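You operate a simulated robot arm through the tools that you are given. There is no shell and no other tool. Be economical: measure what you need, move in short steps, check, and stop when the job is done.

Carry out the task below with a simulated robot arm. There is one attempt and no reset: what you move stays moved.

## Task
Stack the green box labelled "52" from the top of the long wall table on top of the green box labelled "75". Then fetch the white rolled towel and set it on the shelf under the narrow bench. Then take the grey rolled towel and leave it on top of the cream pack on the top of the long wall table. Then take the black bag on the top of the short wall table and put it away on the top of the long wall table. Then open the roll cover. The order counts.
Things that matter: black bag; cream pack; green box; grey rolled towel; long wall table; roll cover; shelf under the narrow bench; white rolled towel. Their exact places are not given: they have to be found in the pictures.

The check looks at the end state, three seconds after you hand in, the way a careful person would. Anything else that was tipped, shoved, dropped, spilled or broken makes it a failure. A push-on lid holds only when it is set on centred and level and pressed home; a screw cap is set on level and turned clockwise until tight. Flat cloth is picked up by pressing the open fingertips on it (5 to 10 N) and closing them slowly along it; thin cloth reads only 2 to 8 mm in the jaws.

## Robot
A 6-joint arm with a fingered hand on a trunk, on a base that drives. Base frame: it is fixed to the floor where the robot stands at the start and does not move with it; the origin is under the middle of the robot, x ahead of it, y to its left, z up; the surface under the hand at the start is at about z = 0.8. Units: m, degrees, N and s.
With the tool pointing down near the work surface it reaches from about 0.48 to 0.94 m from the robot's upright axis, wherever it stands. Its first joint turns from -166.0 to 166.0 degrees. Places, roughly: black bag (24x11x8 cm) [-2, -2.1, 0.8]; cream pack [1.5, 0.75, 0.75]; green box [1, 0, 0.75]; grey rolled towel [0, -1, 0.75]; long wall table [1.2, 0.4, 0.8]; roll cover [-0.8, 2, 1.1]; shelf under the narrow bench [-0.4, -1.1, 0.1]; white rolled towel [-0.25, -1, 0.75]. Payload 5 kg.
Tool frame: the origin (TCP) lies between the finger pads and is the grasp point; the fingertips stand 0.043 m ahead of it; z points along the fingers, y is the line along which they close. Largest opening 0.144 m; the body of the gripper starts 0.05 m behind the TCP. The gripper is a hand of 5 fingers: y runs from the thumb to the fingers, the wrist lies at [-0.021, -0.133, -0.233] in the tool frame, and closing takes about 1.5 s.
Orientation is that of the tool frame in the base frame, as a unit quaternion [x, y, z, w]. With the fingers straight down and the wrist toward the robot, the tool's x, y and z point along [0, 1, 0], [1, 0, 0] and [0, 0, -1] of the base frame.

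## Interface
- The arm moves only by the tool servo_tool. Its argument "rows" is a list that holds one entry, the list of rows, each a list of 7 numbers: the shift along the tool's x, y, z in cm, then the turn, a rotation vector about the tool's x, y, z in degrees, then the closure in counts, from 0 (fully open) to 255 (shut). In form: [[[x, y, z, wx, wy, wz, hand], ...]]. A call has 1 to 20 rows; each row shifts and turns the commanded pose from where the row before left it, along the tool's axes as they then stand. A row lasts 0.2 s, in which the tool goes at most 0.05 m and 8.6 degrees; a call with a longer step from one row to the next is refused whole, and so is a gripper value outside its range. Where a pose cannot be reached the arm comes as near as it can. A force on the tool above 40 N (or 10 N above the force at the start of the call, whichever is more), or a blocked arm, ends the call early, and 0.2 s more pass. The fingers move at their own pace (about 0.072 m/s each) and stop on an object; they squeeze with about 28 N. The grip force told is the motor's: it shows also when the fingers shut on nothing. Time passes only in rows, and 0.2 s behind the last, so rows that do not move let the fingers close. The reply holds the time, the measured pose of the TCP, the force on the tool along the base axes, the opening and the grip force, in the units named above and with some noise, with the torque about the TCP (base axes, N m) and any sound that the robot's microphone picked up.
- Cameras (640 x 400 px; columns grow to the right, rows downward): "scene" is now at [-0.0154, 0.0899, 1.4708]; the picture's right is [-0.83, -0.56, 0.00], its down [-0.40, 0.60, -0.69] and it looks along [0.38, -0.57, -0.73] (base axes); focal length 220 px, centre (320, 200). "wrist" rides on the gripper at [0.086, -0.109, -0.168] in the tool frame; the picture's right is [-0.80, 0.28, -0.53], its down [-0.54, -0.73, 0.42] and it looks along [-0.27, 0.63, 0.73] (tool axes); focal length 275 px, centre (320, 200).
- capture(camera): a new picture of that camera. The clock stands still meanwhile.
- raise_lower(by): slides the trunk up (or, below 0, down) by that many m; the arm and the scene camera ride with it, the base frame stays. It gives what a move gives, with no picture.
- roll_base(legs): drives the robot by 1 to 6 legs, each [ahead, left, turn to the left] in m, m and degrees, along the robot's own axes; the way and the turn of a leg run together, so that a leg with both is an arc; at most 1.5 m and 180 degrees a leg. The arm and the cameras ride along, it lands a little off, and it stops where it bumps. It gives what a move gives.
- hand_shape(shape): the hand has 5 fingers and takes this shape, open, in about a second: jaw (thumb against the fingers, like two jaws); tri (thumb and two fingers); tip (a fingertip pinch); poke (one finger out to press); point (the index stretched); flat (the hand flat); cup (the hand cupped); fist (a fist). The gripper value then closes the fingers along that shape, each until it touches; the sizes above hold for jaw. It gives what a move gives, with no picture.
- aim_head(pan, tilt): turns the head with the scene camera to pan (to the left, within 155 degrees either way) and tilt (down, from -29 to 69), counted from straight ahead of the robot. It gives what a move gives.
- point_at(camera, pixels): there is no depth. For up to 12 entries [column, row, z] of the newest picture of that camera ("zoom" is the newest enlarged one), the place [x, y] in the base frame at which the ray of that pixel passes the height z, good to about 0.002 m. The clock stands still meanwhile.
- enlarge(camera, box): a new picture of the part [left, top, right, bottom] of that camera's present view, enlarged. The clock stands still meanwhile.
- sign_off(): hands the job in; it is judged then, once.

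Keep the steps short. Do not move on a guess: measure, check each grasp and each placing, and mend mistakes. In all there are 110 turns and 82 pictures (those below and enlarged ones count). Leave the gripper open and the arm clear of the work at the hand-in unless told otherwise, and finish with a single line.

The tools are called after "Call:" as a command line: name --argument value ..., lists and objects as JSON in quotes. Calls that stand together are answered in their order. servo_tool: Moves the arm, as the interface text tells. Its arguments: {"type":"object","properties":{"rows":{"type":"array","items":{"type":"array","items":{"type":"array","items":{"type":"number"}}}}},"required":["rows"]} The other tools are called the same way: raise_lower (by) slides the trunk up or down; hand_shape (shape) gives the hand a shape; roll_base (legs) drives the base; aim_head (pan, tilt) turns the head that bears the scene camera; capture (camera) takes a picture; point_at (camera, pixels) gives the place at which the rays of pixels pass given heights; enlarge (camera, box) takes an enlarged picture of a part of a camera's view; sign_off () hands the job in.

At the start:

```text
time_s: 0.0
eef_pos: [0.4045, -0.2233, 1.141]
tool_rot: [0.707, 0.707, 0.0, 0.001]
contact_force: [-0.7, 0.4, -0.4]
ft_torque: [0.0, 0.02, 0.01]
finger_gap: 0.1436
finger_force: 0.1
shape: jaw
trunk travel left (down, up): [-0.4, 0.19]
robot x, y, heading: [0.0036, 0.0027, 0.1]
head pan, tilt: [-56.2, 46.7]
```

scene: 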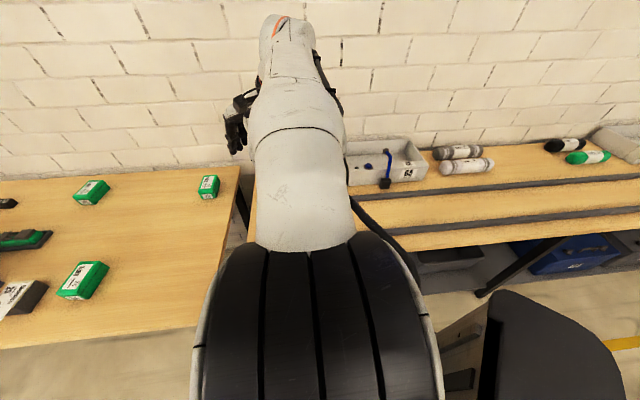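
wrist: 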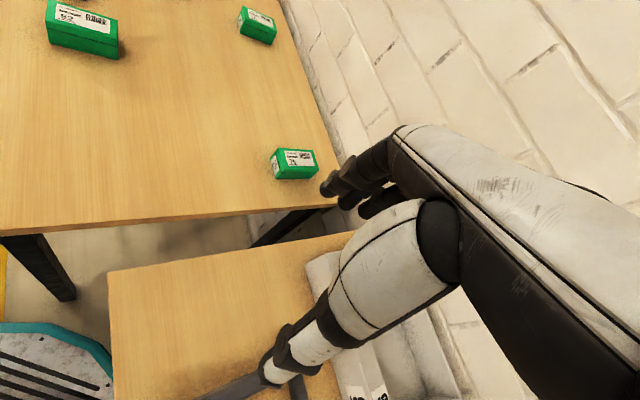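

I see three green boxes on the table ahead-right and towels on the bench at the right. I'll turn the head straight ahead to view the long wall table.

Call:
aim_head --pan 0 --tilt 40

Call:
capture --camera "scene"

Call:
enlarge --camera "wrist" --box '[0, 0, 340, 212]'

```text
time_s: 1.2
eef_pos: [0.4037, -0.2237, 1.1419]
tool_rot: [0.707, 0.707, 0.0, 0.0]
contact_force: [-0.3, -0.1, -0.5]
ft_torque: [0.03, 0.0, -0.02]
finger_gap: 0.1437
finger_force: 0.0
shape: jaw
trunk travel left (down, up): [-0.4, 0.19]
robot x, y, heading: [0.0021, 0.0009, -0.3]
head pan, tilt: [0.0, 40.0]
```

```text
79 pictures are left
```

scene: 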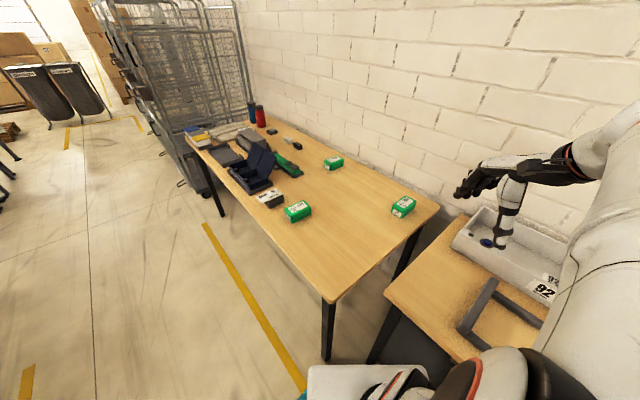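

```text
1.88 times, centred on (170, 106) of wrist
```

zoom: 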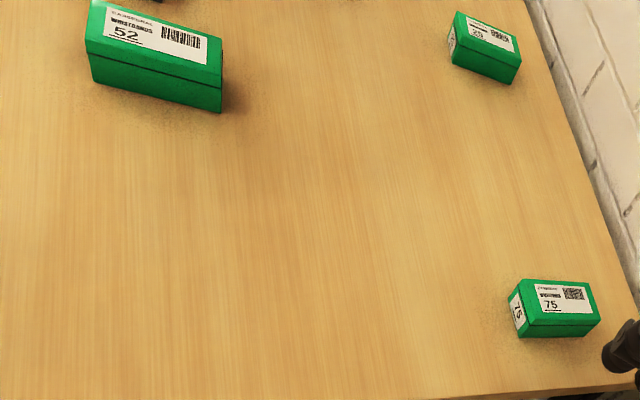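

Box "52" is near (297,211), "75" near (403,206). I'll enlarge to measure them.

Call:
enlarge --camera "scene" --box '[250, 150, 430, 262]'

Call:
point_at --camera "scene" --pixels '[[297, 211, 0.8], [403, 206, 0.8], [333, 162, 0.8], [332, 302, 0.75], [438, 208, 0.75], [258, 217, 0.75], [190, 145, 0.75], [265, 120, 0.75], [540, 322, 0.75], [385, 293, 0.75]]'

```text
3.56 times, centred on (340, 206) of scene
```

zoom: 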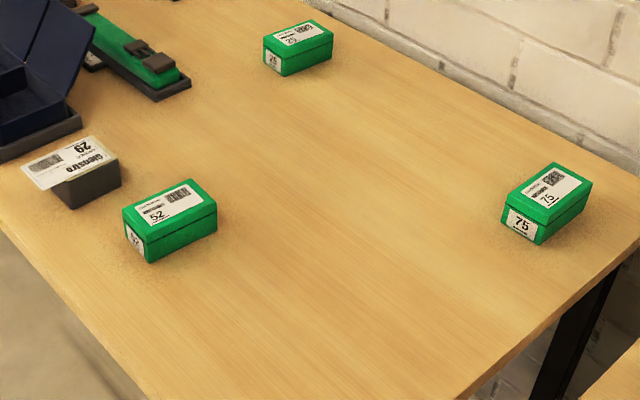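

```text
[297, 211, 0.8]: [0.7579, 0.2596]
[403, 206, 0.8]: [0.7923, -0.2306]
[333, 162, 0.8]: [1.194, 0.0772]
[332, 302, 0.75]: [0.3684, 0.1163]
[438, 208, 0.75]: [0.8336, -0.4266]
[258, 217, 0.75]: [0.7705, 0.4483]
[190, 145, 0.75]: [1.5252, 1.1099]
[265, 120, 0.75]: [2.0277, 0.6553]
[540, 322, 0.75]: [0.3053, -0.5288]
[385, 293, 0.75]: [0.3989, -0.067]
```

Now I'll fix heights by intersecting rays from both cameras on the same corners of box 75 and box 52.

Call:
point_at --camera "zoom" --pixels '[[546, 222, 0.8], [546, 222, 0.85], [592, 182, 0.8], [592, 182, 0.85], [506, 204, 0.8], [552, 163, 0.8], [143, 239, 0.8], [143, 239, 0.85], [217, 205, 0.8], [217, 205, 0.85], [123, 208, 0.8], [192, 180, 0.8]]'

Call:
point_at --camera "wrist" --pixels '[[280.3, 172.9, 0.8], [280.3, 172.9, 0.85], [317.5, 166.5, 0.8], [317.5, 166.5, 0.85], [45.7, 21.3, 0.8], [45.7, 21.3, 0.85], [117.5, 45.7, 0.8], [117.5, 45.7, 0.85]]'

```text
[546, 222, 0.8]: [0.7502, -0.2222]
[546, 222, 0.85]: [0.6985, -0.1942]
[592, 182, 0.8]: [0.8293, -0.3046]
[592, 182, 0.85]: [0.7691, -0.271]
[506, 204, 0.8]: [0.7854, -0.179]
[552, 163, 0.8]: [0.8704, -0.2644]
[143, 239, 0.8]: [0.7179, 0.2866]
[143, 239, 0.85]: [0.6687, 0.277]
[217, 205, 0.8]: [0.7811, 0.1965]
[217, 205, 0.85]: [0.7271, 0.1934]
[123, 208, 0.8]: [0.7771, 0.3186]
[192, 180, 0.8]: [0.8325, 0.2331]
```

```text
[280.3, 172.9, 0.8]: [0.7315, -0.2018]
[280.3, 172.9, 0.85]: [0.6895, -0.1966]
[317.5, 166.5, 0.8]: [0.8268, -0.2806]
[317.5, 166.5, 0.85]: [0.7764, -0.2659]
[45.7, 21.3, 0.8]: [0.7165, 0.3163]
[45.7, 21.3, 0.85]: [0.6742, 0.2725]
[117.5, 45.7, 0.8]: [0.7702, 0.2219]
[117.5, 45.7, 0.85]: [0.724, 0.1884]
```

Box tops come out at about z=0.843 and box "52" centred near (0.733,0.253), long axis about -55°. I'll move the hand above it at about z=1.0 and turn it 35°.

Call:
servo_tool --rows '[[[3.4, 2.35, 1, 0, 0, 0, 0], [3.4, 2.35, 1, 0, 0, 0, 0], [3.4, 2.35, 1, 0, 0, 0, 0], [3.4, 2.35, 1, 0, 0, 0, 0], [3.4, 2.35, 1, 0, 0, 0, 0], [3.4, 2.35, 1, 0, 0, 0, 0], [3.4, 2.35, 1, 0, 0, 0, 0], [3.4, 2.35, 1, 0, 0, 0, 0], [3.4, 2.35, 1, 0, 0, 0, 0], [3.4, 2.35, 1, 0, 0, 0, 0], [3.4, 2.35, 1, 0, 0, 0, 0], [3.4, 2.35, 1, 0, 0, 0, 0], [3.4, 2.35, 1, 0, 0, 0, 0], [3.4, 2.35, 1, 0, 0, 0, 0], [0, 0, 0, 0, 0, -7, 0], [0, 0, 0, 0, 0, -7, 0], [0, 0, 0, 0, 0, -7, 0], [0, 0, 0, 0, 0, -7, 0], [0, 0, 0, 0, 0, -7, 0], [0, 0, 0, 0, 0, 0, 0]]]'

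Call:
capture --camera "wrist"

Call:
capture --camera "scene"

```text
time_s: 5.5
eef_pos: [0.7337, 0.253, 1.0013]
tool_rot: [0.461, 0.887, 0.0, 0.0]
contact_force: [1.0, -0.3, -0.4]
ft_torque: [0.02, 0.03, -0.01]
finger_gap: 0.1437
finger_force: 0.0
shape: jaw
trunk travel left (down, up): [-0.4, 0.19]
robot x, y, heading: [0.0013, 0.0021, 0.0]
head pan, tilt: [0.0, 40.0]
```

```text
76 pictures are left
```

wrist: 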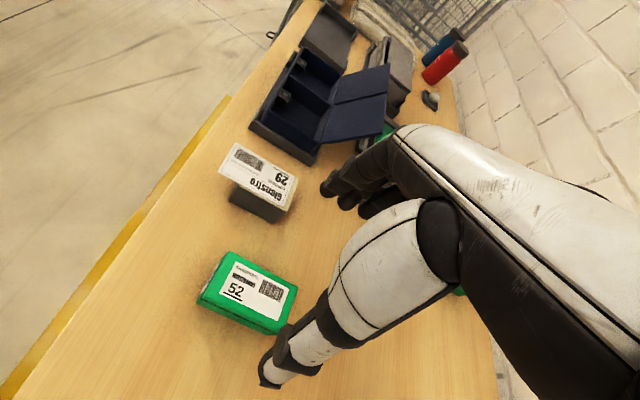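

```text
75 pictures are left
```

scene: 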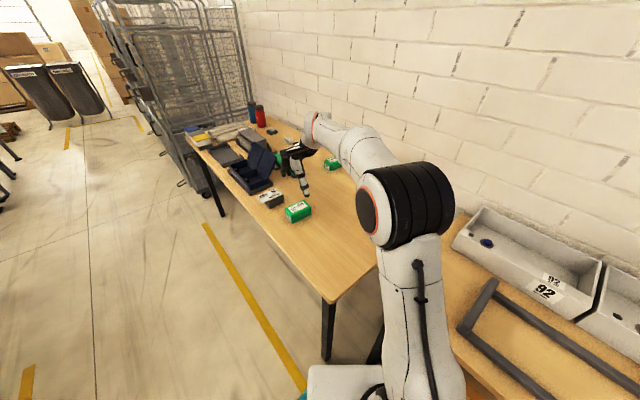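

The hand is over box 52. I'll measure its corners with the wrist picture.

Call:
enlarge --camera "wrist" --box '[180, 230, 340, 330]'

```text
4.00 times, centred on (260, 280) of wrist
```

zoom: 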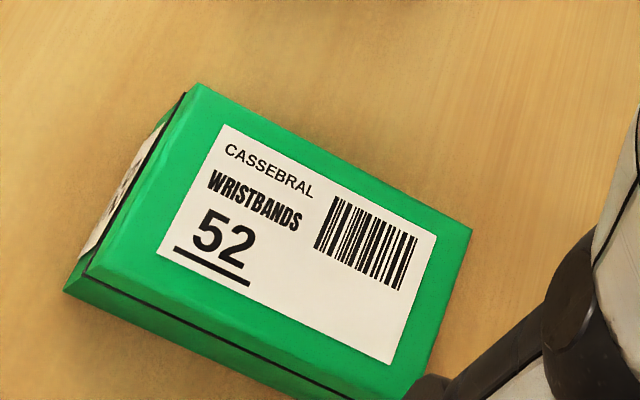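

Call:
point_at --camera "zoom" --pixels '[[190, 85, 0.845], [470, 230, 0.845], [90, 270, 0.845], [225, 125, 0.845], [437, 235, 0.845], [388, 365, 0.845], [157, 253, 0.845], [63, 292, 0.8]]'

```text
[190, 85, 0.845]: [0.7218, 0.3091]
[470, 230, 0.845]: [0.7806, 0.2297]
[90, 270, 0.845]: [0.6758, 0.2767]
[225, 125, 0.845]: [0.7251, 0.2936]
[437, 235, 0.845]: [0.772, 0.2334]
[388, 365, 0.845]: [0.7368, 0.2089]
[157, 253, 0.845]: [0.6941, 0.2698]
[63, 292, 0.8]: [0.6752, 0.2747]
```

Box 52 is 9.9×5.6×4.5 cm, centre (0.728,0.253), table at 0.80. I'll go down to TCP z≈0.85 and close.

Call:
servo_tool --rows '[[[0.3, -0.45, 3, 0, 0, 0, 0], [0, 0, 4, 0, 0, 0, 0], [0, 0, 4, 0, 0, 0, 0], [0, 0, 4.1, 0, 0, 0, 0], [0, 0, 0, 0, 0, 0, 0], [0, 0, 0, 0, 0, 0, 255], [0, 0, 0, 0, 0, 0, 255], [0, 0, 0, 0, 0, 0, 255], [0, 0, 0, 0, 0, 0, 255], [0, 0, 0, 0, 0, 0, 255], [0, 0, 0, 0, 0, 0, 255], [0, 0, 0, 0, 0, 0, 255], [0, 0, 0, 0, 0, 0, 255]]]'

Call:
capture --camera "wrist"

```text
time_s: 8.2
eef_pos: [0.7287, 0.2496, 0.8511]
tool_rot: [0.462, 0.887, -0.001, 0.0]
contact_force: [0.3, -0.3, -0.1]
ft_torque: [0.02, 0.02, 0.04]
finger_gap: 0.0528
finger_force: 27.9
shape: jaw
trunk travel left (down, up): [-0.4, 0.19]
robot x, y, heading: [-0.0005, -0.0025, 0.1]
head pan, tilt: [0.0, 40.0]
```

```text
73 pictures are left
```

wrist: 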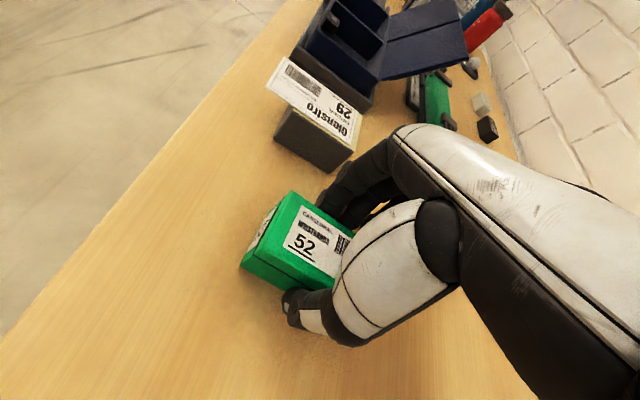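

Gripped at 52.8 mm. Lift 15 cm and zoom into box 75 with the head camera for its exact pose.

Call:
servo_tool --rows '[[[0, 0, -2, 0, 0, 0, 255], [0, 0, -4, 0, 0, 0, 255], [0, 0, -4, 0, 0, 0, 255], [0, 0, -4, 0, 0, 0, 255], [0, 0, -2, 0, 0, 0, 255]]]'

Call:
enlarge --camera "scene" --box '[370, 180, 434, 220]'

```text
time_s: 9.4
eef_pos: [0.7272, 0.2516, 1.0115]
tool_rot: [0.461, 0.887, 0.0, 0.0]
contact_force: [-0.9, 0.5, -1.0]
ft_torque: [0.0, -0.01, 0.01]
finger_gap: 0.0524
finger_force: 28.2
shape: jaw
trunk travel left (down, up): [-0.4, 0.19]
robot x, y, heading: [-0.0011, 0.0017, -0.2]
head pan, tilt: [0.0, 40.0]
```

```text
10.00 times, centred on (402, 200) of scene
```

zoom: 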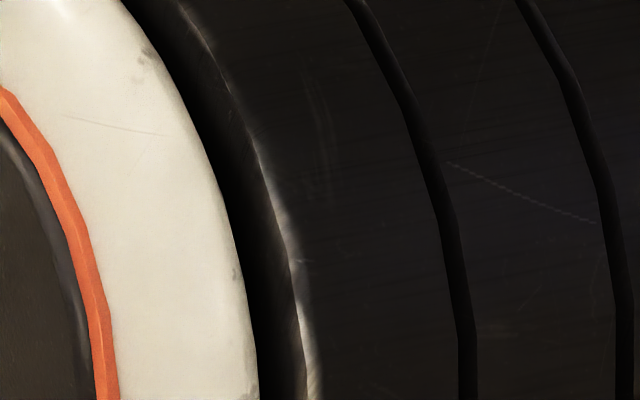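

The arm blocks that view. I'll go back to the starting hand pose (where both cameras saw box 75) with the box held.

Call:
servo_tool --rows '[[[0, 0, 0, 0, 0, 7, 255], [0, 0, 0, 0, 0, 7, 255], [0, 0, 0, 0, 0, 7, 255], [0, 0, 0, 0, 0, 7, 255], [0, 0, 0, 0, 0, 7, 255], [-3.4, -2.35, -1, 0, 0, 0, 255], [-3.4, -2.35, -1, 0, 0, 0, 255], [-3.4, -2.35, -1, 0, 0, 0, 255], [-3.4, -2.35, -1, 0, 0, 0, 255], [-3.4, -2.35, -1, 0, 0, 0, 255], [-3.4, -2.35, -1, 0, 0, 0, 255], [-3.4, -2.35, -1, 0, 0, 0, 255], [-3.4, -2.35, -1, 0, 0, 0, 255], [-3.4, -2.35, -1, 0, 0, 0, 255], [-3.4, -2.35, -1, 0, 0, 0, 255], [-3.4, -2.35, -1, 0, 0, 0, 255], [-3.4, -2.35, -1, 0, 0, 0, 255], [-3.4, -2.35, -1, 0, 0, 0, 255], [-3.4, -2.35, -1, 0, 0, 0, 255], [0, 0, 0, 0, 0, 0, 255]]]'

Call:
capture --camera "wrist"

Call:
enlarge --camera "scene" --box '[370, 180, 434, 220]'

```text
time_s: 13.7
eef_pos: [0.3997, -0.2252, 1.1534]
tool_rot: [0.707, 0.707, 0.0, 0.0]
contact_force: [0.7, -0.5, -0.3]
ft_torque: [0.04, -0.01, -0.01]
finger_gap: 0.0526
finger_force: 28.4
shape: jaw
trunk travel left (down, up): [-0.4, 0.19]
robot x, y, heading: [-0.0008, 0.0027, 0.1]
head pan, tilt: [0.0, 40.0]
```

```text
71 pictures are left
```

wrist: 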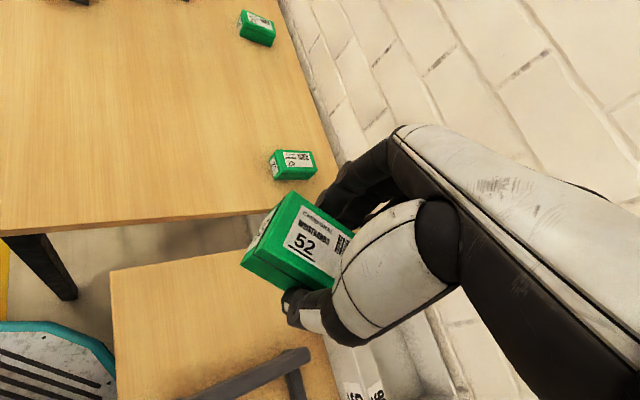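

```text
10.00 times, centred on (402, 200) of scene
```

zoom: 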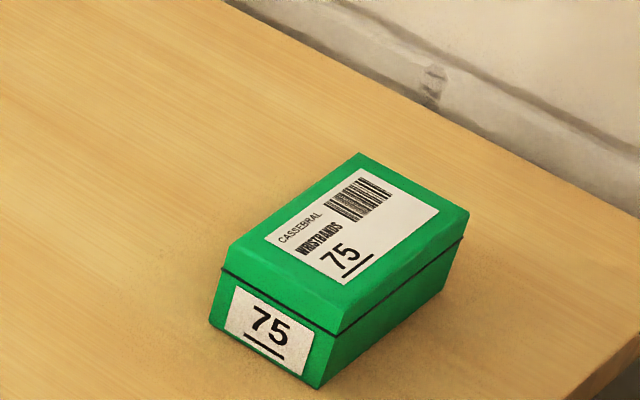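

Call:
point_at --camera "zoom" --pixels '[[358, 153, 0.845], [470, 210, 0.845], [336, 334, 0.845], [229, 246, 0.845], [318, 388, 0.8], [210, 320, 0.8], [362, 168, 0.845], [438, 209, 0.845], [345, 284, 0.845], [263, 238, 0.845]]'

Call:
enlarge --camera "wrist" --box '[230, 130, 390, 230]'

```text
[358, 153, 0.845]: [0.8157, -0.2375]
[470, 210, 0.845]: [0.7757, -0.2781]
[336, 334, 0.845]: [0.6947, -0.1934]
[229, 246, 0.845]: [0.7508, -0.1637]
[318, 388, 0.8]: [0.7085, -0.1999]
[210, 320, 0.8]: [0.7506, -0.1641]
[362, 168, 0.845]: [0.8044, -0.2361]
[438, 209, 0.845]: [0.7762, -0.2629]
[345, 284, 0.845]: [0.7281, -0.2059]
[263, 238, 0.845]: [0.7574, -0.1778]
```

```text
4.00 times, centred on (310, 180) of wrist
```

zoom: 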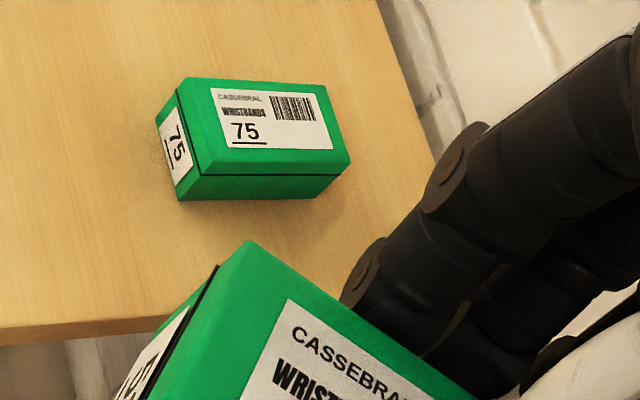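

Call:
point_at --camera "zoom" --pixels '[[211, 88, 0.845], [324, 97, 0.845], [333, 150, 0.845], [226, 149, 0.845], [184, 78, 0.845], [327, 85, 0.845], [351, 160, 0.845], [202, 174, 0.845], [180, 200, 0.8], [317, 198, 0.8]]'

```text
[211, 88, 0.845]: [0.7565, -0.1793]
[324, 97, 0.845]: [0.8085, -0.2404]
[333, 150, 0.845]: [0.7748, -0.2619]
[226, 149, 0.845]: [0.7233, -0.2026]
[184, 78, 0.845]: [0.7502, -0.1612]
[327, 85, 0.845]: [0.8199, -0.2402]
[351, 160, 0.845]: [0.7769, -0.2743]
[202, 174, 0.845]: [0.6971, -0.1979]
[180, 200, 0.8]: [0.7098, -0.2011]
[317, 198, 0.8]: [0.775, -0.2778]
```

Both views agree: box 75 centre (0.763,-0.2195), yaw ≈40.4°, top 0.845. I'll hover above it at z≈1.0 with that yaw.

Call:
servo_tool --rows '[[[0.06, 4.03, 1.7, 0, 0, 0, 255], [0.06, 4.03, 1.7, 0, 0, 0, 255], [0.06, 4.03, 1.7, 0, 0, 0, 255], [0.06, 4.03, 1.7, 0, 0, 0, 255], [0.06, 4.03, 1.7, 0, 0, 0, 255], [0.06, 4.03, 1.7, 0, 0, 0, 255], [0.06, 4.03, 1.7, 0, 0, 0, 255], [0.06, 4.03, 1.7, 0, 0, 0, 255], [0.06, 4.03, 1.7, 0, 0, 0, 255], [0, 0, 0, 0, 0, -8.08, 255], [0, 0, 0, 0, 0, -8.08, 255], [0, 0, 0, 0, 0, -8.08, 255], [0, 0, 0, 0, 0, -8.08, 255], [0, 0, 0, 0, 0, -8.08, 255], [0, 0, 0, 0, 0, 0, 255], [0, 0, 0, 0, 0, 0, 255]]]'

Call:
servo_tool --rows '[[[0, 0, 0, 0, 0, 0, 255]]]'

Call:
capture --camera "wrist"

```text
time_s: 17.1
eef_pos: [0.7612, -0.2178, 0.9987]
tool_rot: [0.42, 0.908, 0.0, -0.001]
contact_force: [-0.7, 0.1, 0.0]
ft_torque: [0.03, -0.03, 0.0]
finger_gap: 0.0523
finger_force: 28.5
shape: jaw
trunk travel left (down, up): [-0.4, 0.19]
robot x, y, heading: [-0.0007, -0.0003, -0.2]
head pan, tilt: [0.0, 40.0]
```

```text
time_s: 17.4
eef_pos: [0.7626, -0.2183, 0.997]
tool_rot: [0.42, 0.907, 0.0, 0.001]
contact_force: [0.8, 0.1, -0.9]
ft_torque: [0.01, -0.03, 0.0]
finger_gap: 0.0526
finger_force: 28.1
shape: jaw
trunk travel left (down, up): [-0.4, 0.19]
robot x, y, heading: [-0.0021, -0.0015, -0.1]
head pan, tilt: [0.0, 40.0]
```

```text
68 pictures are left
```

wrist: 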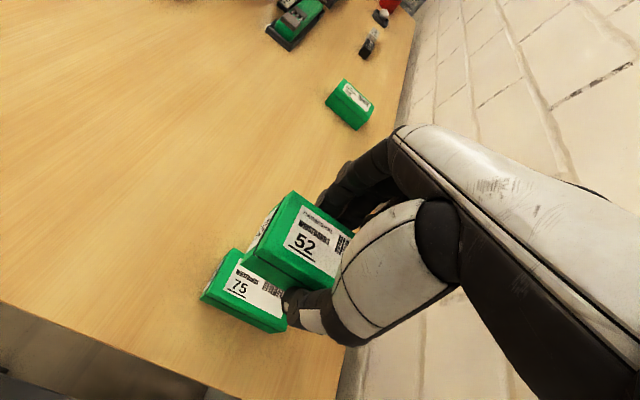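

Well aligned. Lower to z≈0.898, then feel for contact.

Call:
servo_tool --rows '[[[0, 0, 3, 0, 0, 0, 255], [0, 0, 3, 0, 0, 0, 255], [0, 0, 2.5, 0, 0, 0, 255], [0, 0, 1, 0, 0, 0, 255], [0, 0, 0.4, 0, 0, 0, 255], [0, 0, 0, 0, 0, 0, 255]]]'

Call:
capture --camera "wrist"

```text
time_s: 18.9
eef_pos: [0.7622, -0.2181, 0.901]
tool_rot: [0.419, 0.908, 0.0, 0.002]
contact_force: [0.6, 0.3, 3.6]
ft_torque: [0.03, -0.08, -0.02]
finger_gap: 0.0525
finger_force: 28.3
shape: jaw
trunk travel left (down, up): [-0.4, 0.19]
robot x, y, heading: [-0.0005, 0.0008, -0.3]
head pan, tilt: [0.0, 40.0]
```

```text
67 pictures are left
```

wrist: 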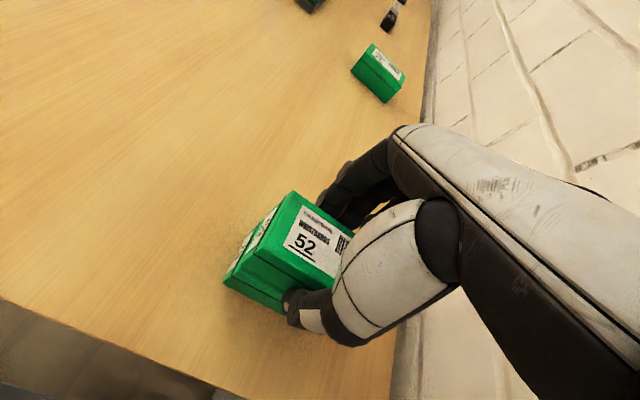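

Contact (3.6 N), boxes aligned. Open and raise straight up.

Call:
servo_tool --rows '[[[0, 0, 0.05, 0, 0, 0, 255], [0, 0, 0, 0, 0, 0, 0], [0, 0, 0, 0, 0, 0, 0], [0, 0, 0, 0, 0, 0, 0], [0, 0, 0, 0, 0, 0, 0], [0, 0, 0, 0, 0, 0, 0], [0, 0, 0, 0, 0, 0, 0], [0, 0, 0, 0, 0, 0, 0], [0, 0, -2, 0, 0, 0, 0], [0, 0, -4, 0, 0, 0, 0], [0, 0, -5, 0, 0, 0, 0], [0, 0, -5, 0, 0, 0, 0], [0, 0, -5, 0, 0, 0, 0], [0, 0, -5, 0, 0, 0, 0]]]'

Call:
capture --camera "wrist"

```text
time_s: 21.9
eef_pos: [0.7404, -0.2065, 1.1368]
tool_rot: [0.42, 0.907, -0.001, -0.003]
contact_force: [1.5, -1.1, -2.9]
ft_torque: [0.12, 0.2, 0.03]
finger_gap: 0.1439
finger_force: 0.0
shape: jaw
out of reach, approached as far as the arm can: row 13, 14
trunk travel left (down, up): [-0.4, 0.19]
robot x, y, heading: [0.0033, -0.0013, -0.1]
head pan, tilt: [0.0, 40.0]
```

```text
66 pictures are left
```

wrist: 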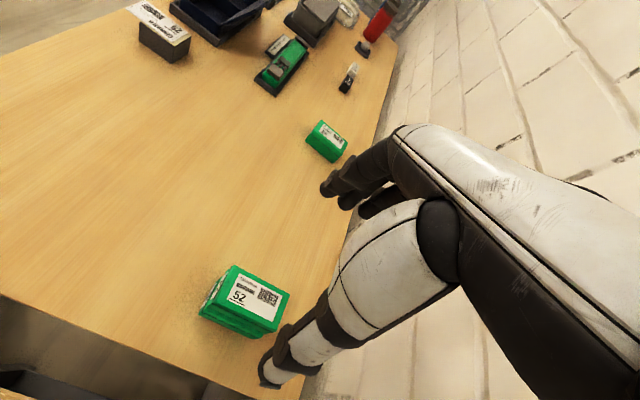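

Stack is neat. Retract the hand and look right toward the bench.

Call:
servo_tool --rows '[[[0, -4, 0, 0, 0, 0, 0], [0, -4, 0, 0, 0, 0, 0], [0, -4, 0, 0, 0, 0, 0], [0, -4, 0, 0, 0, 0, 0], [0, -4, 0, 0, 0, 8, 0], [0, -4, 0, 0, 0, 8, 0], [0, -4, 0, 0, 0, 8, 0], [0, -4, 0, 0, 0, 8, 0], [0, -4, 0, 0, 0, 8, 0], [0, 0, 0, 0, 0, 0, 0]]]'

Call:
aim_head --pan -90 --tilt 40

Call:
capture --camera "scene"

```text
time_s: 24.1
eef_pos: [0.5227, -0.4827, 1.2276]
tool_rot: [0.705, 0.71, 0.0, -0.001]
contact_force: [0.3, 0.2, 0.1]
ft_torque: [0.01, -0.03, 0.0]
finger_gap: 0.1441
finger_force: 0.1
shape: jaw
out of reach, approached as far as the arm can: row 1, 2, 3, 4, 5, 6, 7, 8, 9
trunk travel left (down, up): [-0.4, 0.19]
robot x, y, heading: [-0.0007, 0.0012, -0.2]
head pan, tilt: [0.0, 40.0]
```

```text
time_s: 25.7
eef_pos: [0.5216, -0.4829, 1.2276]
tool_rot: [0.704, 0.71, 0.001, -0.001]
contact_force: [0.0, -0.5, -0.3]
ft_torque: [0.0, -0.02, 0.0]
finger_gap: 0.1438
finger_force: 0.0
shape: jaw
trunk travel left (down, up): [-0.4, 0.19]
robot x, y, heading: [-0.0021, 0.0019, -0.2]
head pan, tilt: [-90.0, 40.0]
```

```text
65 pictures are left
```

scene: 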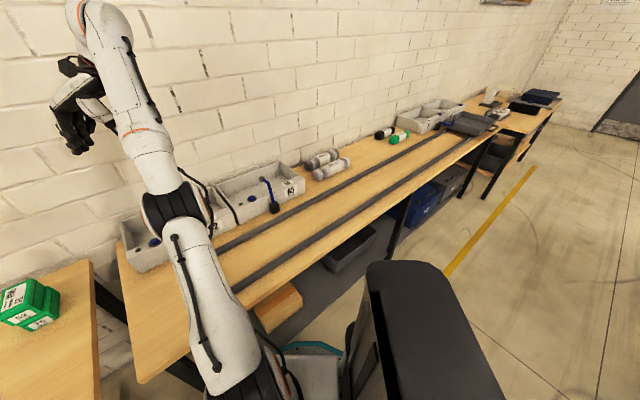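

Towels near (325,163). Zoom and measure the layout.

Call:
enlarge --camera "scene" --box '[240, 100, 480, 250]'

Call:
point_at --camera "scene" --pixels '[[330, 168, 0.8], [322, 158, 0.8], [140, 383, 0.8], [400, 205, 0.8], [400, 205, 0.75], [480, 130, 0.8], [445, 275, 0.0], [280, 310, 0.1], [340, 250, 0.15], [370, 340, 0.9], [500, 390, 0.9], [420, 265, 0.9]]'

```text
2.67 times, centred on (360, 175) of scene
```

zoom: 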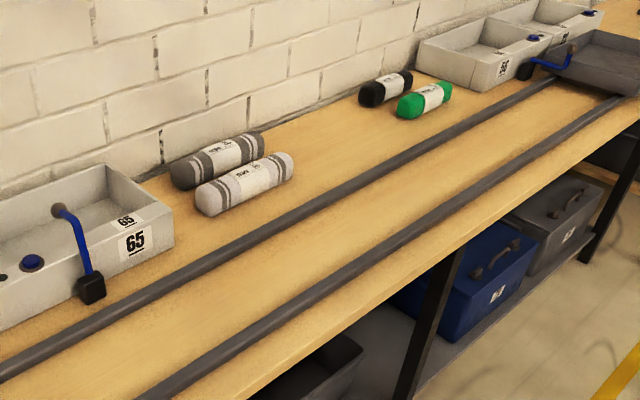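

```text
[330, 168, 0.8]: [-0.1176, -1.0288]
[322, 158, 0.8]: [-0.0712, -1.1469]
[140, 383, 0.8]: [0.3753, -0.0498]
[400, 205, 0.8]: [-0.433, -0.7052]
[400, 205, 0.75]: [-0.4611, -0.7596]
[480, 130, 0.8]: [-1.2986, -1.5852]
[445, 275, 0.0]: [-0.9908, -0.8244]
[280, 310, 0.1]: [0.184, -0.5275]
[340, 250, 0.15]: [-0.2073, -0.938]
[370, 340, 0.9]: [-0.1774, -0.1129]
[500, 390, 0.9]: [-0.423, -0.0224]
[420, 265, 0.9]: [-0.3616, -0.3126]
```

A black object stands close to the robot at (430,330). I'll look down at it to learn whether it is in my way.

Call:
aim_head --pan -120 --tilt 60

Call:
capture --camera "scene"

```text
time_s: 26.6
eef_pos: [0.5223, -0.4835, 1.2273]
tool_rot: [0.704, 0.71, 0.0, -0.001]
contact_force: [-0.4, -0.4, -1.1]
ft_torque: [0.04, 0.03, -0.01]
finger_gap: 0.1439
finger_force: 0.0
shape: jaw
trunk travel left (down, up): [-0.4, 0.19]
robot x, y, heading: [0.0042, -0.0004, -0.3]
head pan, tilt: [-120.0, 60.0]
```

```text
63 pictures are left
```

scene: 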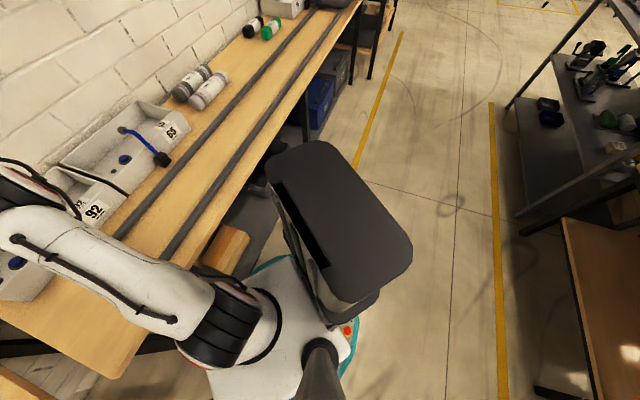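

That is the robot's own column, so no obstacle. I'll pull the hand toward the robot's front, then drive parallel to the bench (direction ≈(-0.78,-0.63)), first stepping 8 cm away from it.

Call:
servo_tool --rows '[[[4, 0, 0, 0, 0, 0, 0], [4, 0, 0, 0, 0, 0, 0], [4, 0, 0, 0, 0, 0, 0], [4, 0, 0, 0, 0, 0, 0], [4, 0, 0, 0, 0, 0, 0], [4, 0, 0, 0, 0, 0, 0], [4, 0, 0, 0, 0, 0, 0], [4, 0, 0, 0, 0, 0, 0], [0, 0, 0, 0, 0, 0, 0]]]'

Call:
roll_base --legs '[[-0.05, 0.062, 0], [-0.56, -0.453, 0]]'

Call:
aim_head --pan -70 --tilt 45

Call:
capture --camera "scene"

```text
time_s: 28.6
eef_pos: [0.604, -0.2475, 1.3427]
tool_rot: [0.704, 0.71, -0.001, -0.001]
contact_force: [0.9, 1.0, -0.2]
ft_torque: [-0.05, 0.0, -0.02]
finger_gap: 0.1441
finger_force: 0.1
shape: jaw
out of reach, approached as far as the arm can: row 1, 2, 3, 4, 5, 6, 7, 8
trunk travel left (down, up): [-0.4, 0.19]
robot x, y, heading: [-0.0008, 0.0006, -0.3]
head pan, tilt: [-120.0, 60.0]
```

```text
time_s: 33.3
eef_pos: [-0.0139, -0.642, 1.3435]
tool_rot: [0.705, 0.709, 0.0, -0.002]
contact_force: [0.3, 0.1, -0.1]
ft_torque: [-0.01, 0.01, 0.0]
finger_gap: 0.1439
finger_force: 0.1
shape: jaw
trunk travel left (down, up): [-0.4, 0.19]
robot x, y, heading: [-0.6182, -0.3919, -0.4]
head pan, tilt: [-120.0, 60.0]
```

```text
time_s: 34.5
eef_pos: [-0.0133, -0.6427, 1.344]
tool_rot: [0.705, 0.709, 0.0, -0.002]
contact_force: [0.3, 0.8, -0.1]
ft_torque: [-0.01, -0.02, 0.0]
finger_gap: 0.1438
finger_force: 0.0
shape: jaw
trunk travel left (down, up): [-0.4, 0.19]
robot x, y, heading: [-0.6162, -0.3947, -0.3]
head pan, tilt: [-70.0, 45.0]
```

```text
62 pictures are left
```

scene: 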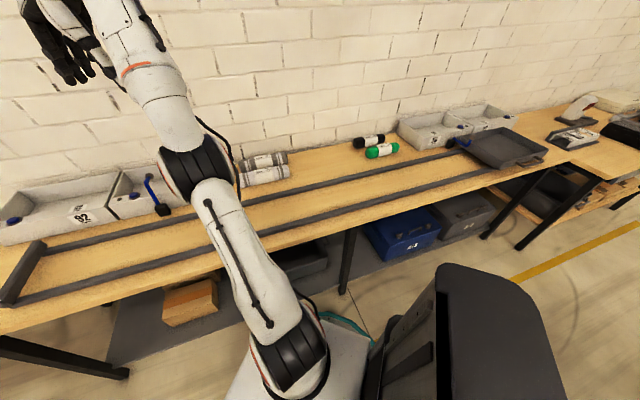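

Now measure the towels and shelf area, with a zoom.

Call:
enlarge --camera "scene" --box '[90, 130, 410, 330]'

Call:
point_at --camera "scene" --pixels '[[265, 175, 0.8], [265, 160, 0.8], [120, 362, 0.1], [108, 362, 0.2], [347, 292, 0.0], [163, 324, 0.2], [218, 300, 0.2], [330, 262, 0.2], [365, 262, 0.2], [120, 385, 0.0], [345, 230, 0.8], [100, 310, 0.8]]'

```text
2.00 times, centred on (250, 230) of scene
```

zoom: 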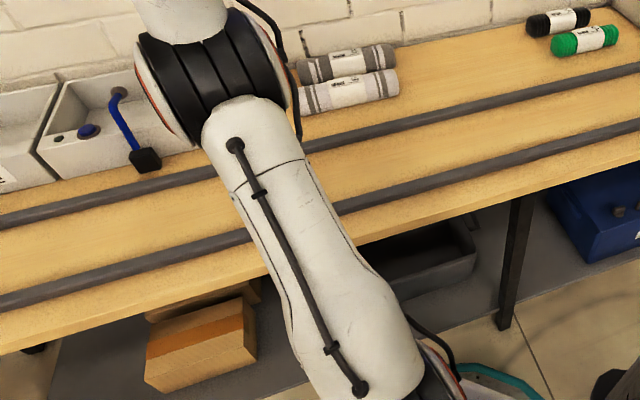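

```text
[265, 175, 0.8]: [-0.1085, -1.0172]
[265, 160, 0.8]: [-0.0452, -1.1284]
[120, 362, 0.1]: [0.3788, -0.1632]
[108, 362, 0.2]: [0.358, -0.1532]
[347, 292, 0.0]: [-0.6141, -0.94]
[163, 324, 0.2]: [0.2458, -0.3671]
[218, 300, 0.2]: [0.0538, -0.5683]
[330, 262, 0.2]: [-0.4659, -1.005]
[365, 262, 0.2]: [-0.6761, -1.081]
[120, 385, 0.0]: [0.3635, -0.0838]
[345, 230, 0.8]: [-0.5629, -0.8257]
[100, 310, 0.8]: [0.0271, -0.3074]
```

I'll bring the hand over the towels at z≈1.05, with the closing line across them.

Call:
servo_tool --rows '[[[-3.14, -0.8, 2.42, 0, 0, 0, 0], [-3.14, -0.8, 2.42, 0, 0, 0, 0], [-3.14, -0.8, 2.42, 0, 0, 0, 0], [-3.14, -0.8, 2.42, 0, 0, 0, 0], [-3.14, -0.8, 2.42, 0, 0, 0, 0], [-3.14, -0.8, 2.42, 0, 0, 0, 0], [-3.14, -0.8, 2.42, 0, 0, 0, 0], [-3.14, -0.8, 2.42, 0, 0, 0, 0], [-3.14, -0.8, 2.42, 0, 0, 0, 0], [-3.14, -0.8, 2.42, 0, 0, 0, 0], [-3.14, -0.8, 2.42, 0, 0, 0, 0], [-3.14, -0.8, 2.42, 0, 0, 0, 0], [0, 0, 0, 0, 0, 8.5, 0], [0, 0, 0, 0, 0, 8.5, 0], [0, 0, 0, 0, 0, 8.5, 0], [0, 0, 0, 0, 0, 8.5, 0], [0, 0, 0, 0, 0, 8.5, 0], [0, 0, 0, 0, 0, 8.5, 0], [0, 0, 0, 0, 0, 0, 0]]]'

Call:
capture --camera "wrist"

Call:
capture --camera "scene"

```text
time_s: 38.5
eef_pos: [-0.1064, -1.0039, 1.0586]
tool_rot: [0.942, 0.336, -0.002, -0.001]
contact_force: [0.4, 0.0, -0.3]
ft_torque: [-0.02, 0.01, -0.02]
finger_gap: 0.1439
finger_force: 0.0
shape: jaw
out of reach, approached as far as the arm can: row 1, 2, 3, 4, 9, 10, 11, 12
trunk travel left (down, up): [-0.4, 0.19]
robot x, y, heading: [-0.6167, -0.392, -0.4]
head pan, tilt: [-70.0, 45.0]
```

```text
60 pictures are left
```

wrist: 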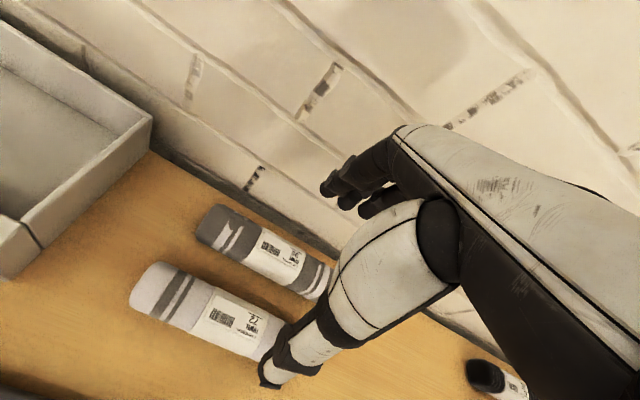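

```text
59 pictures are left
```

scene: 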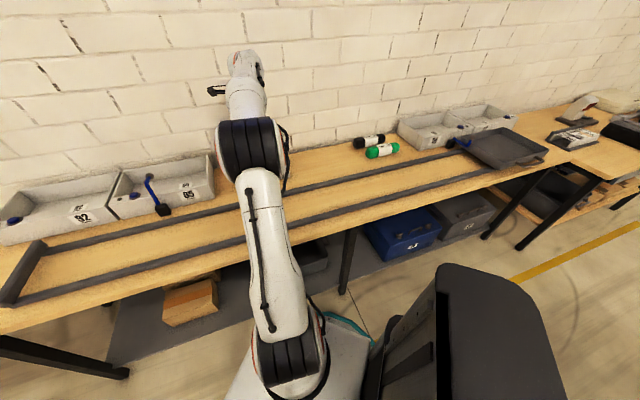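

Call:
enlarge --camera "wrist" --box '[110, 180, 350, 380]'

```text
2.00 times, centred on (230, 280) of wrist
```

zoom: 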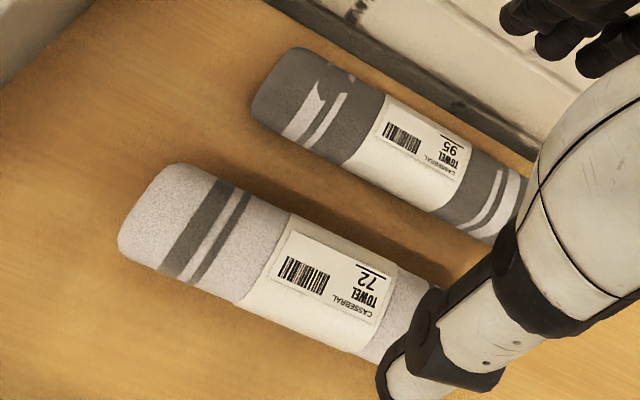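

Call:
point_at --camera "zoom" --pixels '[[290, 212, 0.83], [230, 300, 0.83], [365, 253, 0.83], [300, 330, 0.83], [120, 240, 0.83], [185, 163, 0.83], [440, 210, 0.83], [345, 165, 0.83], [360, 92, 0.83], [262, 95, 0.83], [520, 175, 0.83], [430, 310, 0.83]]'

Call:
point_at --camera "scene" --pixels '[[345, 230, 0.8], [347, 292, 0.0], [330, 285, 0.1], [130, 345, 0.1], [235, 300, 0.1], [365, 270, 0.1], [330, 270, 0.1], [200, 322, 0.1], [163, 324, 0.1]]'

```text
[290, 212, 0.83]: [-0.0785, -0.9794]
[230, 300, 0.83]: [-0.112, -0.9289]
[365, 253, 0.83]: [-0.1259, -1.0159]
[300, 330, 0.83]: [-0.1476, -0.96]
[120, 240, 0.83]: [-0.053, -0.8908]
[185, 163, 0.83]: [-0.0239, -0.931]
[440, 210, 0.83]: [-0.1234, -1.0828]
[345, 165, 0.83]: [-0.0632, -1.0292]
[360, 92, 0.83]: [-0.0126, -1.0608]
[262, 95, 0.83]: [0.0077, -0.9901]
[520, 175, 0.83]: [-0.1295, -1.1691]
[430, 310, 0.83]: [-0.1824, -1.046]
```

```text
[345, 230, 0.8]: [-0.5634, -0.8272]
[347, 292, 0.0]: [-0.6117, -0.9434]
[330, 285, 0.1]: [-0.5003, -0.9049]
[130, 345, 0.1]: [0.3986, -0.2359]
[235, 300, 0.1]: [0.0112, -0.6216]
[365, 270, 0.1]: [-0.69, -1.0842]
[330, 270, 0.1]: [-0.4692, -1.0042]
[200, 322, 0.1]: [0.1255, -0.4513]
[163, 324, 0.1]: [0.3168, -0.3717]
```

The white towel centre is about (-0.128,-0.981), axis 37.6°, Ø≈6 cm, with a ~4.8 cm gap to the grey one. I'll pre-close the hand to ~10 cm and go down partway.

Call:
servo_tool --rows '[[[-0.22, -1.5, 2, 0, 0, 1.7, 75], [0, -1.64, 3, 0, 0, 0, 75], [0, 0, 3, 0, 0, 0, 75], [0, 0, 3, 0, 0, 0, 75], [0, 0, 0, 0, 0, 0, 75], [0, 0, 0, 0, 0, 0, 75]]]'

Call:
capture --camera "wrist"

```text
time_s: 39.9
eef_pos: [-0.1283, -0.9801, 0.9503]
tool_rot: [0.946, 0.323, -0.002, -0.002]
contact_force: [0.8, 0.7, 0.2]
ft_torque: [-0.01, 0.02, -0.01]
finger_gap: 0.1021
finger_force: 0.1
shape: jaw
trunk travel left (down, up): [-0.4, 0.19]
robot x, y, heading: [-0.6124, -0.3939, 0.0]
head pan, tilt: [-70.0, 45.0]
```

```text
57 pictures are left
```

wrist: 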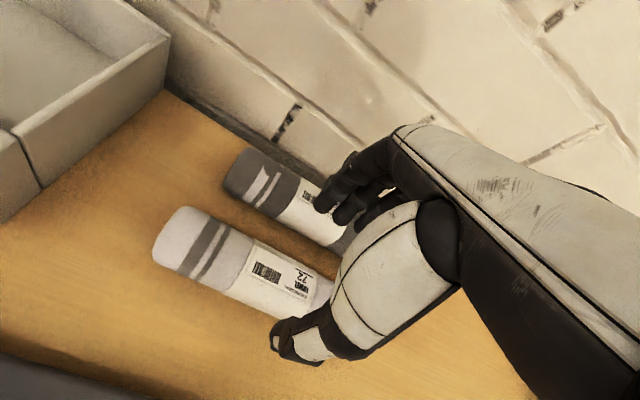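

Aligned. Go down to z≈0.85 and close.

Call:
servo_tool --rows '[[[0, 0, 3, 0, 0, 0, 75], [0, 0, 3, 0, 0, 0, 75], [0, 0, 2.5, 0, 0, 0, 75], [0, 0, 1.3, 0, 0, 0, 75], [0, 0, 0, 0, 0, 0, 255], [0, 0, 0, 0, 0, 0, 255], [0, 0, 0, 0, 0, 0, 255], [0, 0, 0, 0, 0, 0, 255], [0, 0, 0, 0, 0, 0, 255], [0, 0, 0, 0, 0, 0, 255], [0, 0, 0, 0, 0, 0, 255]]]'

Call:
capture --camera "wrist"

```text
time_s: 42.2
eef_pos: [-0.1298, -0.9803, 0.8516]
tool_rot: [0.947, 0.322, -0.001, -0.002]
contact_force: [-0.6, -0.2, 0.0]
ft_torque: [0.01, -0.02, -0.02]
finger_gap: 0.053
finger_force: 28.1
shape: jaw
trunk travel left (down, up): [-0.4, 0.19]
robot x, y, heading: [-0.6177, -0.3953, 0.1]
head pan, tilt: [-70.0, 45.0]
```

```text
56 pictures are left
```

wrist: 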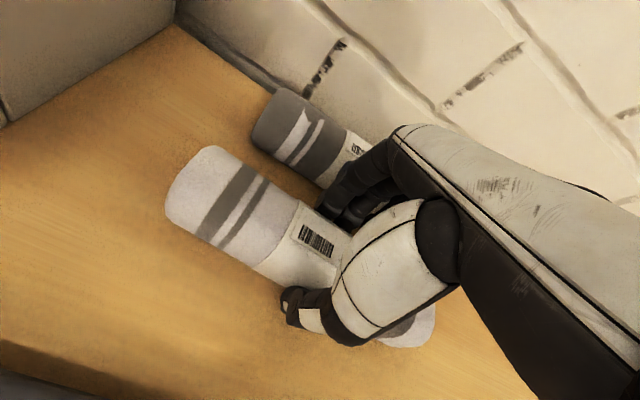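

Gripped (53 mm). Lift, pull the hand in, then drive back from the bench so that I can lower in front of it.

Call:
servo_tool --rows '[[[0, 0, -3, 0, 0, 0, 255], [0, 0, -4, 0, 0, 0, 255], [0, 0, -4, 0, 0, 0, 255], [0, 0, -4, 0, 0, 0, 255], [0, -4, 0, 0, 0, 0, 255], [0, -4, 0, 0, 0, 0, 255], [0, -4, 0, 0, 0, 0, 255], [0, -4, 0, 0, 0, 0, 255], [0, -4, 0, 0, 0, 0, 255], [0, 0, 0, 0, 0, 0, 255]]]'

Call:
roll_base --legs '[[-0.283, 0.35, 0]]'

Call:
capture --camera "scene"

```text
time_s: 44.5
eef_pos: [-0.2515, -0.8235, 0.9999]
tool_rot: [0.947, 0.322, -0.001, -0.001]
contact_force: [-0.1, 0.8, -1.0]
ft_torque: [-0.05, -0.04, -0.02]
finger_gap: 0.0526
finger_force: 27.8
shape: jaw
trunk travel left (down, up): [-0.4, 0.19]
robot x, y, heading: [-0.6188, -0.39, -0.3]
head pan, tilt: [-70.0, 45.0]
```

```text
time_s: 47.2
eef_pos: [-0.5307, -0.4748, 1.0006]
tool_rot: [0.946, 0.323, -0.001, -0.002]
contact_force: [0.4, -0.3, -1.1]
ft_torque: [-0.03, -0.02, -0.01]
finger_gap: 0.0527
finger_force: 28.0
shape: jaw
trunk travel left (down, up): [-0.4, 0.19]
robot x, y, heading: [-0.8975, -0.0446, 0.1]
head pan, tilt: [-70.0, 45.0]
```

```text
55 pictures are left
```

scene: 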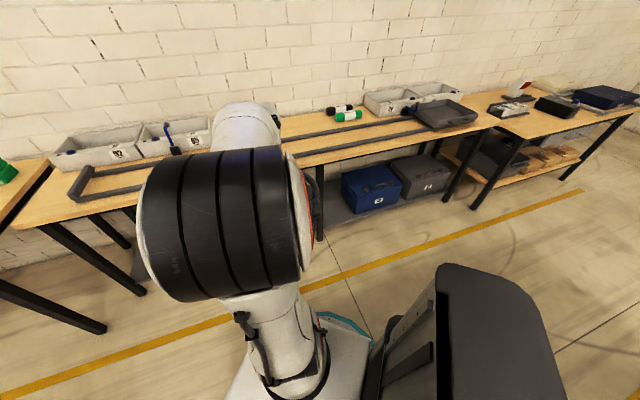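

Clear of the bench. Lower the trunk fully and look at the shelf.

Call:
raise_lower --by -0.4

Call:
aim_head --pan -50 --tilt 20

Call:
capture --camera "scene"

Call:
capture --camera "wrist"

```text
time_s: 51.0
eef_pos: [-0.5311, -0.4751, 0.6014]
tool_rot: [0.946, 0.323, -0.001, -0.001]
contact_force: [0.2, -0.4, -1.2]
ft_torque: [-0.01, -0.02, 0.0]
finger_gap: 0.0528
finger_force: 27.7
shape: jaw
trunk travel left (down, up): [0.0, 0.59]
robot x, y, heading: [-0.8965, -0.0439, -0.1]
head pan, tilt: [-70.0, 45.0]
```

```text
time_s: 51.9
eef_pos: [-0.5306, -0.4759, 0.6018]
tool_rot: [0.947, 0.322, -0.001, -0.001]
contact_force: [-0.2, 0.3, -1.7]
ft_torque: [-0.01, -0.01, 0.0]
finger_gap: 0.0525
finger_force: 28.1
shape: jaw
trunk travel left (down, up): [0.0, 0.59]
robot x, y, heading: [-0.8999, -0.0477, -0.1]
head pan, tilt: [-50.0, 20.0]
```

```text
54 pictures are left
```

scene: 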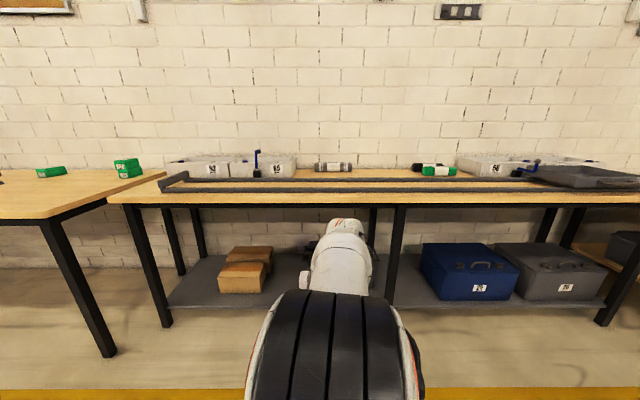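

```text
53 pictures are left
```

wrist: 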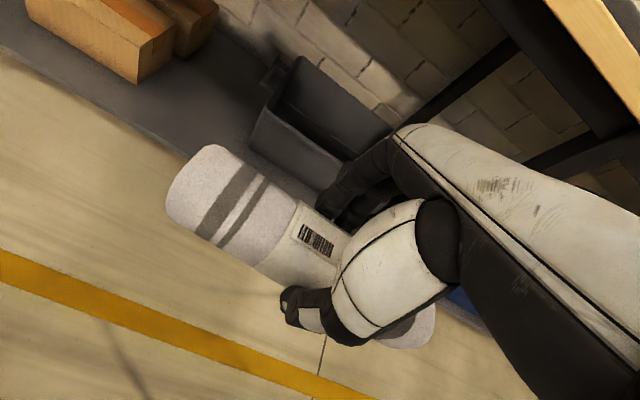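

Great view. Find the shelf height by intersecting the carton's front-right bottom corner from both cameras: scene (263,292), wrist (138,83).

Call:
point_at --camera "scene" --pixels '[[263, 292, 0.1], [263, 292, 0.2], [167, 307, 0.1], [167, 307, 0.2], [390, 306, 0.1], [390, 306, 0.2], [387, 206, 0.8], [387, 206, 0.75], [218, 292, 0.1], [272, 274, 0.1], [300, 306, 0.1]]'

Call:
point_at --camera "wrist" --pixels '[[138, 83, 0.1], [138, 83, 0.2], [100, 100, 0.1], [100, 100, 0.2], [250, 140, 0.1], [250, 140, 0.2], [330, 185, 0.1]]'

Call:
enlarge --camera "wrist" --box '[0, 0, 400, 250]'

```text
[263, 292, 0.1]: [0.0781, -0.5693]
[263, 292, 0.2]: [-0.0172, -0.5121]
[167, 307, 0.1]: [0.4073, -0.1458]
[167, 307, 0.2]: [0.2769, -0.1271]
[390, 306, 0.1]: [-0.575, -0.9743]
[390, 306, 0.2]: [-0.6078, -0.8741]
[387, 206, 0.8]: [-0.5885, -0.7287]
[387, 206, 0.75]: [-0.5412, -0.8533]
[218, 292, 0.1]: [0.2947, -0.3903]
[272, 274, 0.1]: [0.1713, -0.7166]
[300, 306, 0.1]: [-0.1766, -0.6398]
```

```text
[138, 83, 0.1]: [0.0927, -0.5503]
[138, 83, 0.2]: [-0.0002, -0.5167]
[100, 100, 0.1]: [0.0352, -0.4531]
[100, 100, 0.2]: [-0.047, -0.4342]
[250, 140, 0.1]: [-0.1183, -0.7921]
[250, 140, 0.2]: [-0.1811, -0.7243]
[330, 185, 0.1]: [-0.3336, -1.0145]
```

```text
1.60 times, centred on (200, 125) of wrist
```

zoom: 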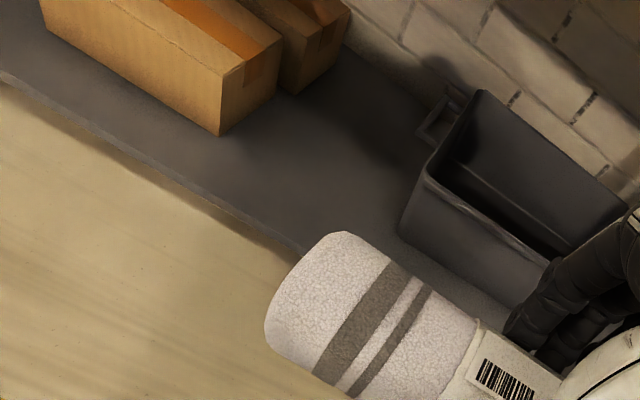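

Rays are too parallel; use the leg feet instead. Zoom on left leg and shelf edge.

Call:
enlarge --camera "scene" --box '[110, 200, 310, 340]'

```text
2.86 times, centred on (210, 270) of scene
```

zoom: 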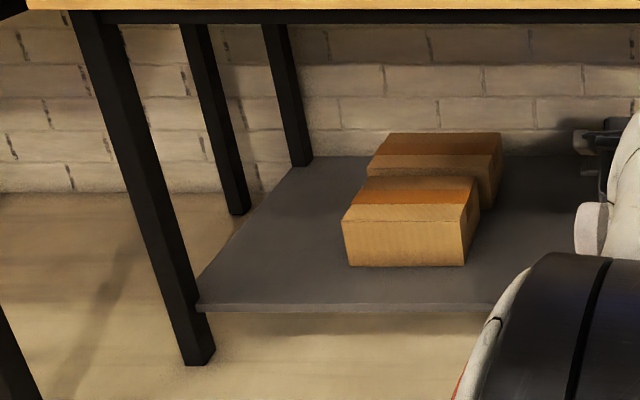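

Call:
point_at --camera "zoom" --pixels '[[214, 350, 0.0], [186, 366, 0.0], [203, 304, 0.1], [203, 304, 0.15], [203, 304, 0.2], [120, 20, 0.75], [203, 312, 0.1], [500, 304, 0.15], [500, 304, 0.1], [349, 267, 0.15], [465, 265, 0.15], [312, 160, 0.15]]'

```text
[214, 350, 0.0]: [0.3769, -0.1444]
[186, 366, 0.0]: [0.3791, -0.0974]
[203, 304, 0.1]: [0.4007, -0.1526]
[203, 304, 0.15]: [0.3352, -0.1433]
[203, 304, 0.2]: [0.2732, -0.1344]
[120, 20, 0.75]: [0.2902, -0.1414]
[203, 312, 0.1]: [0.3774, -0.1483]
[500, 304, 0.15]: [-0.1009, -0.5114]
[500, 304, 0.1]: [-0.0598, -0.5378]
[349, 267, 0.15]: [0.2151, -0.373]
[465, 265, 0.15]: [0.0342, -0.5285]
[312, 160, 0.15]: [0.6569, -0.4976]
```

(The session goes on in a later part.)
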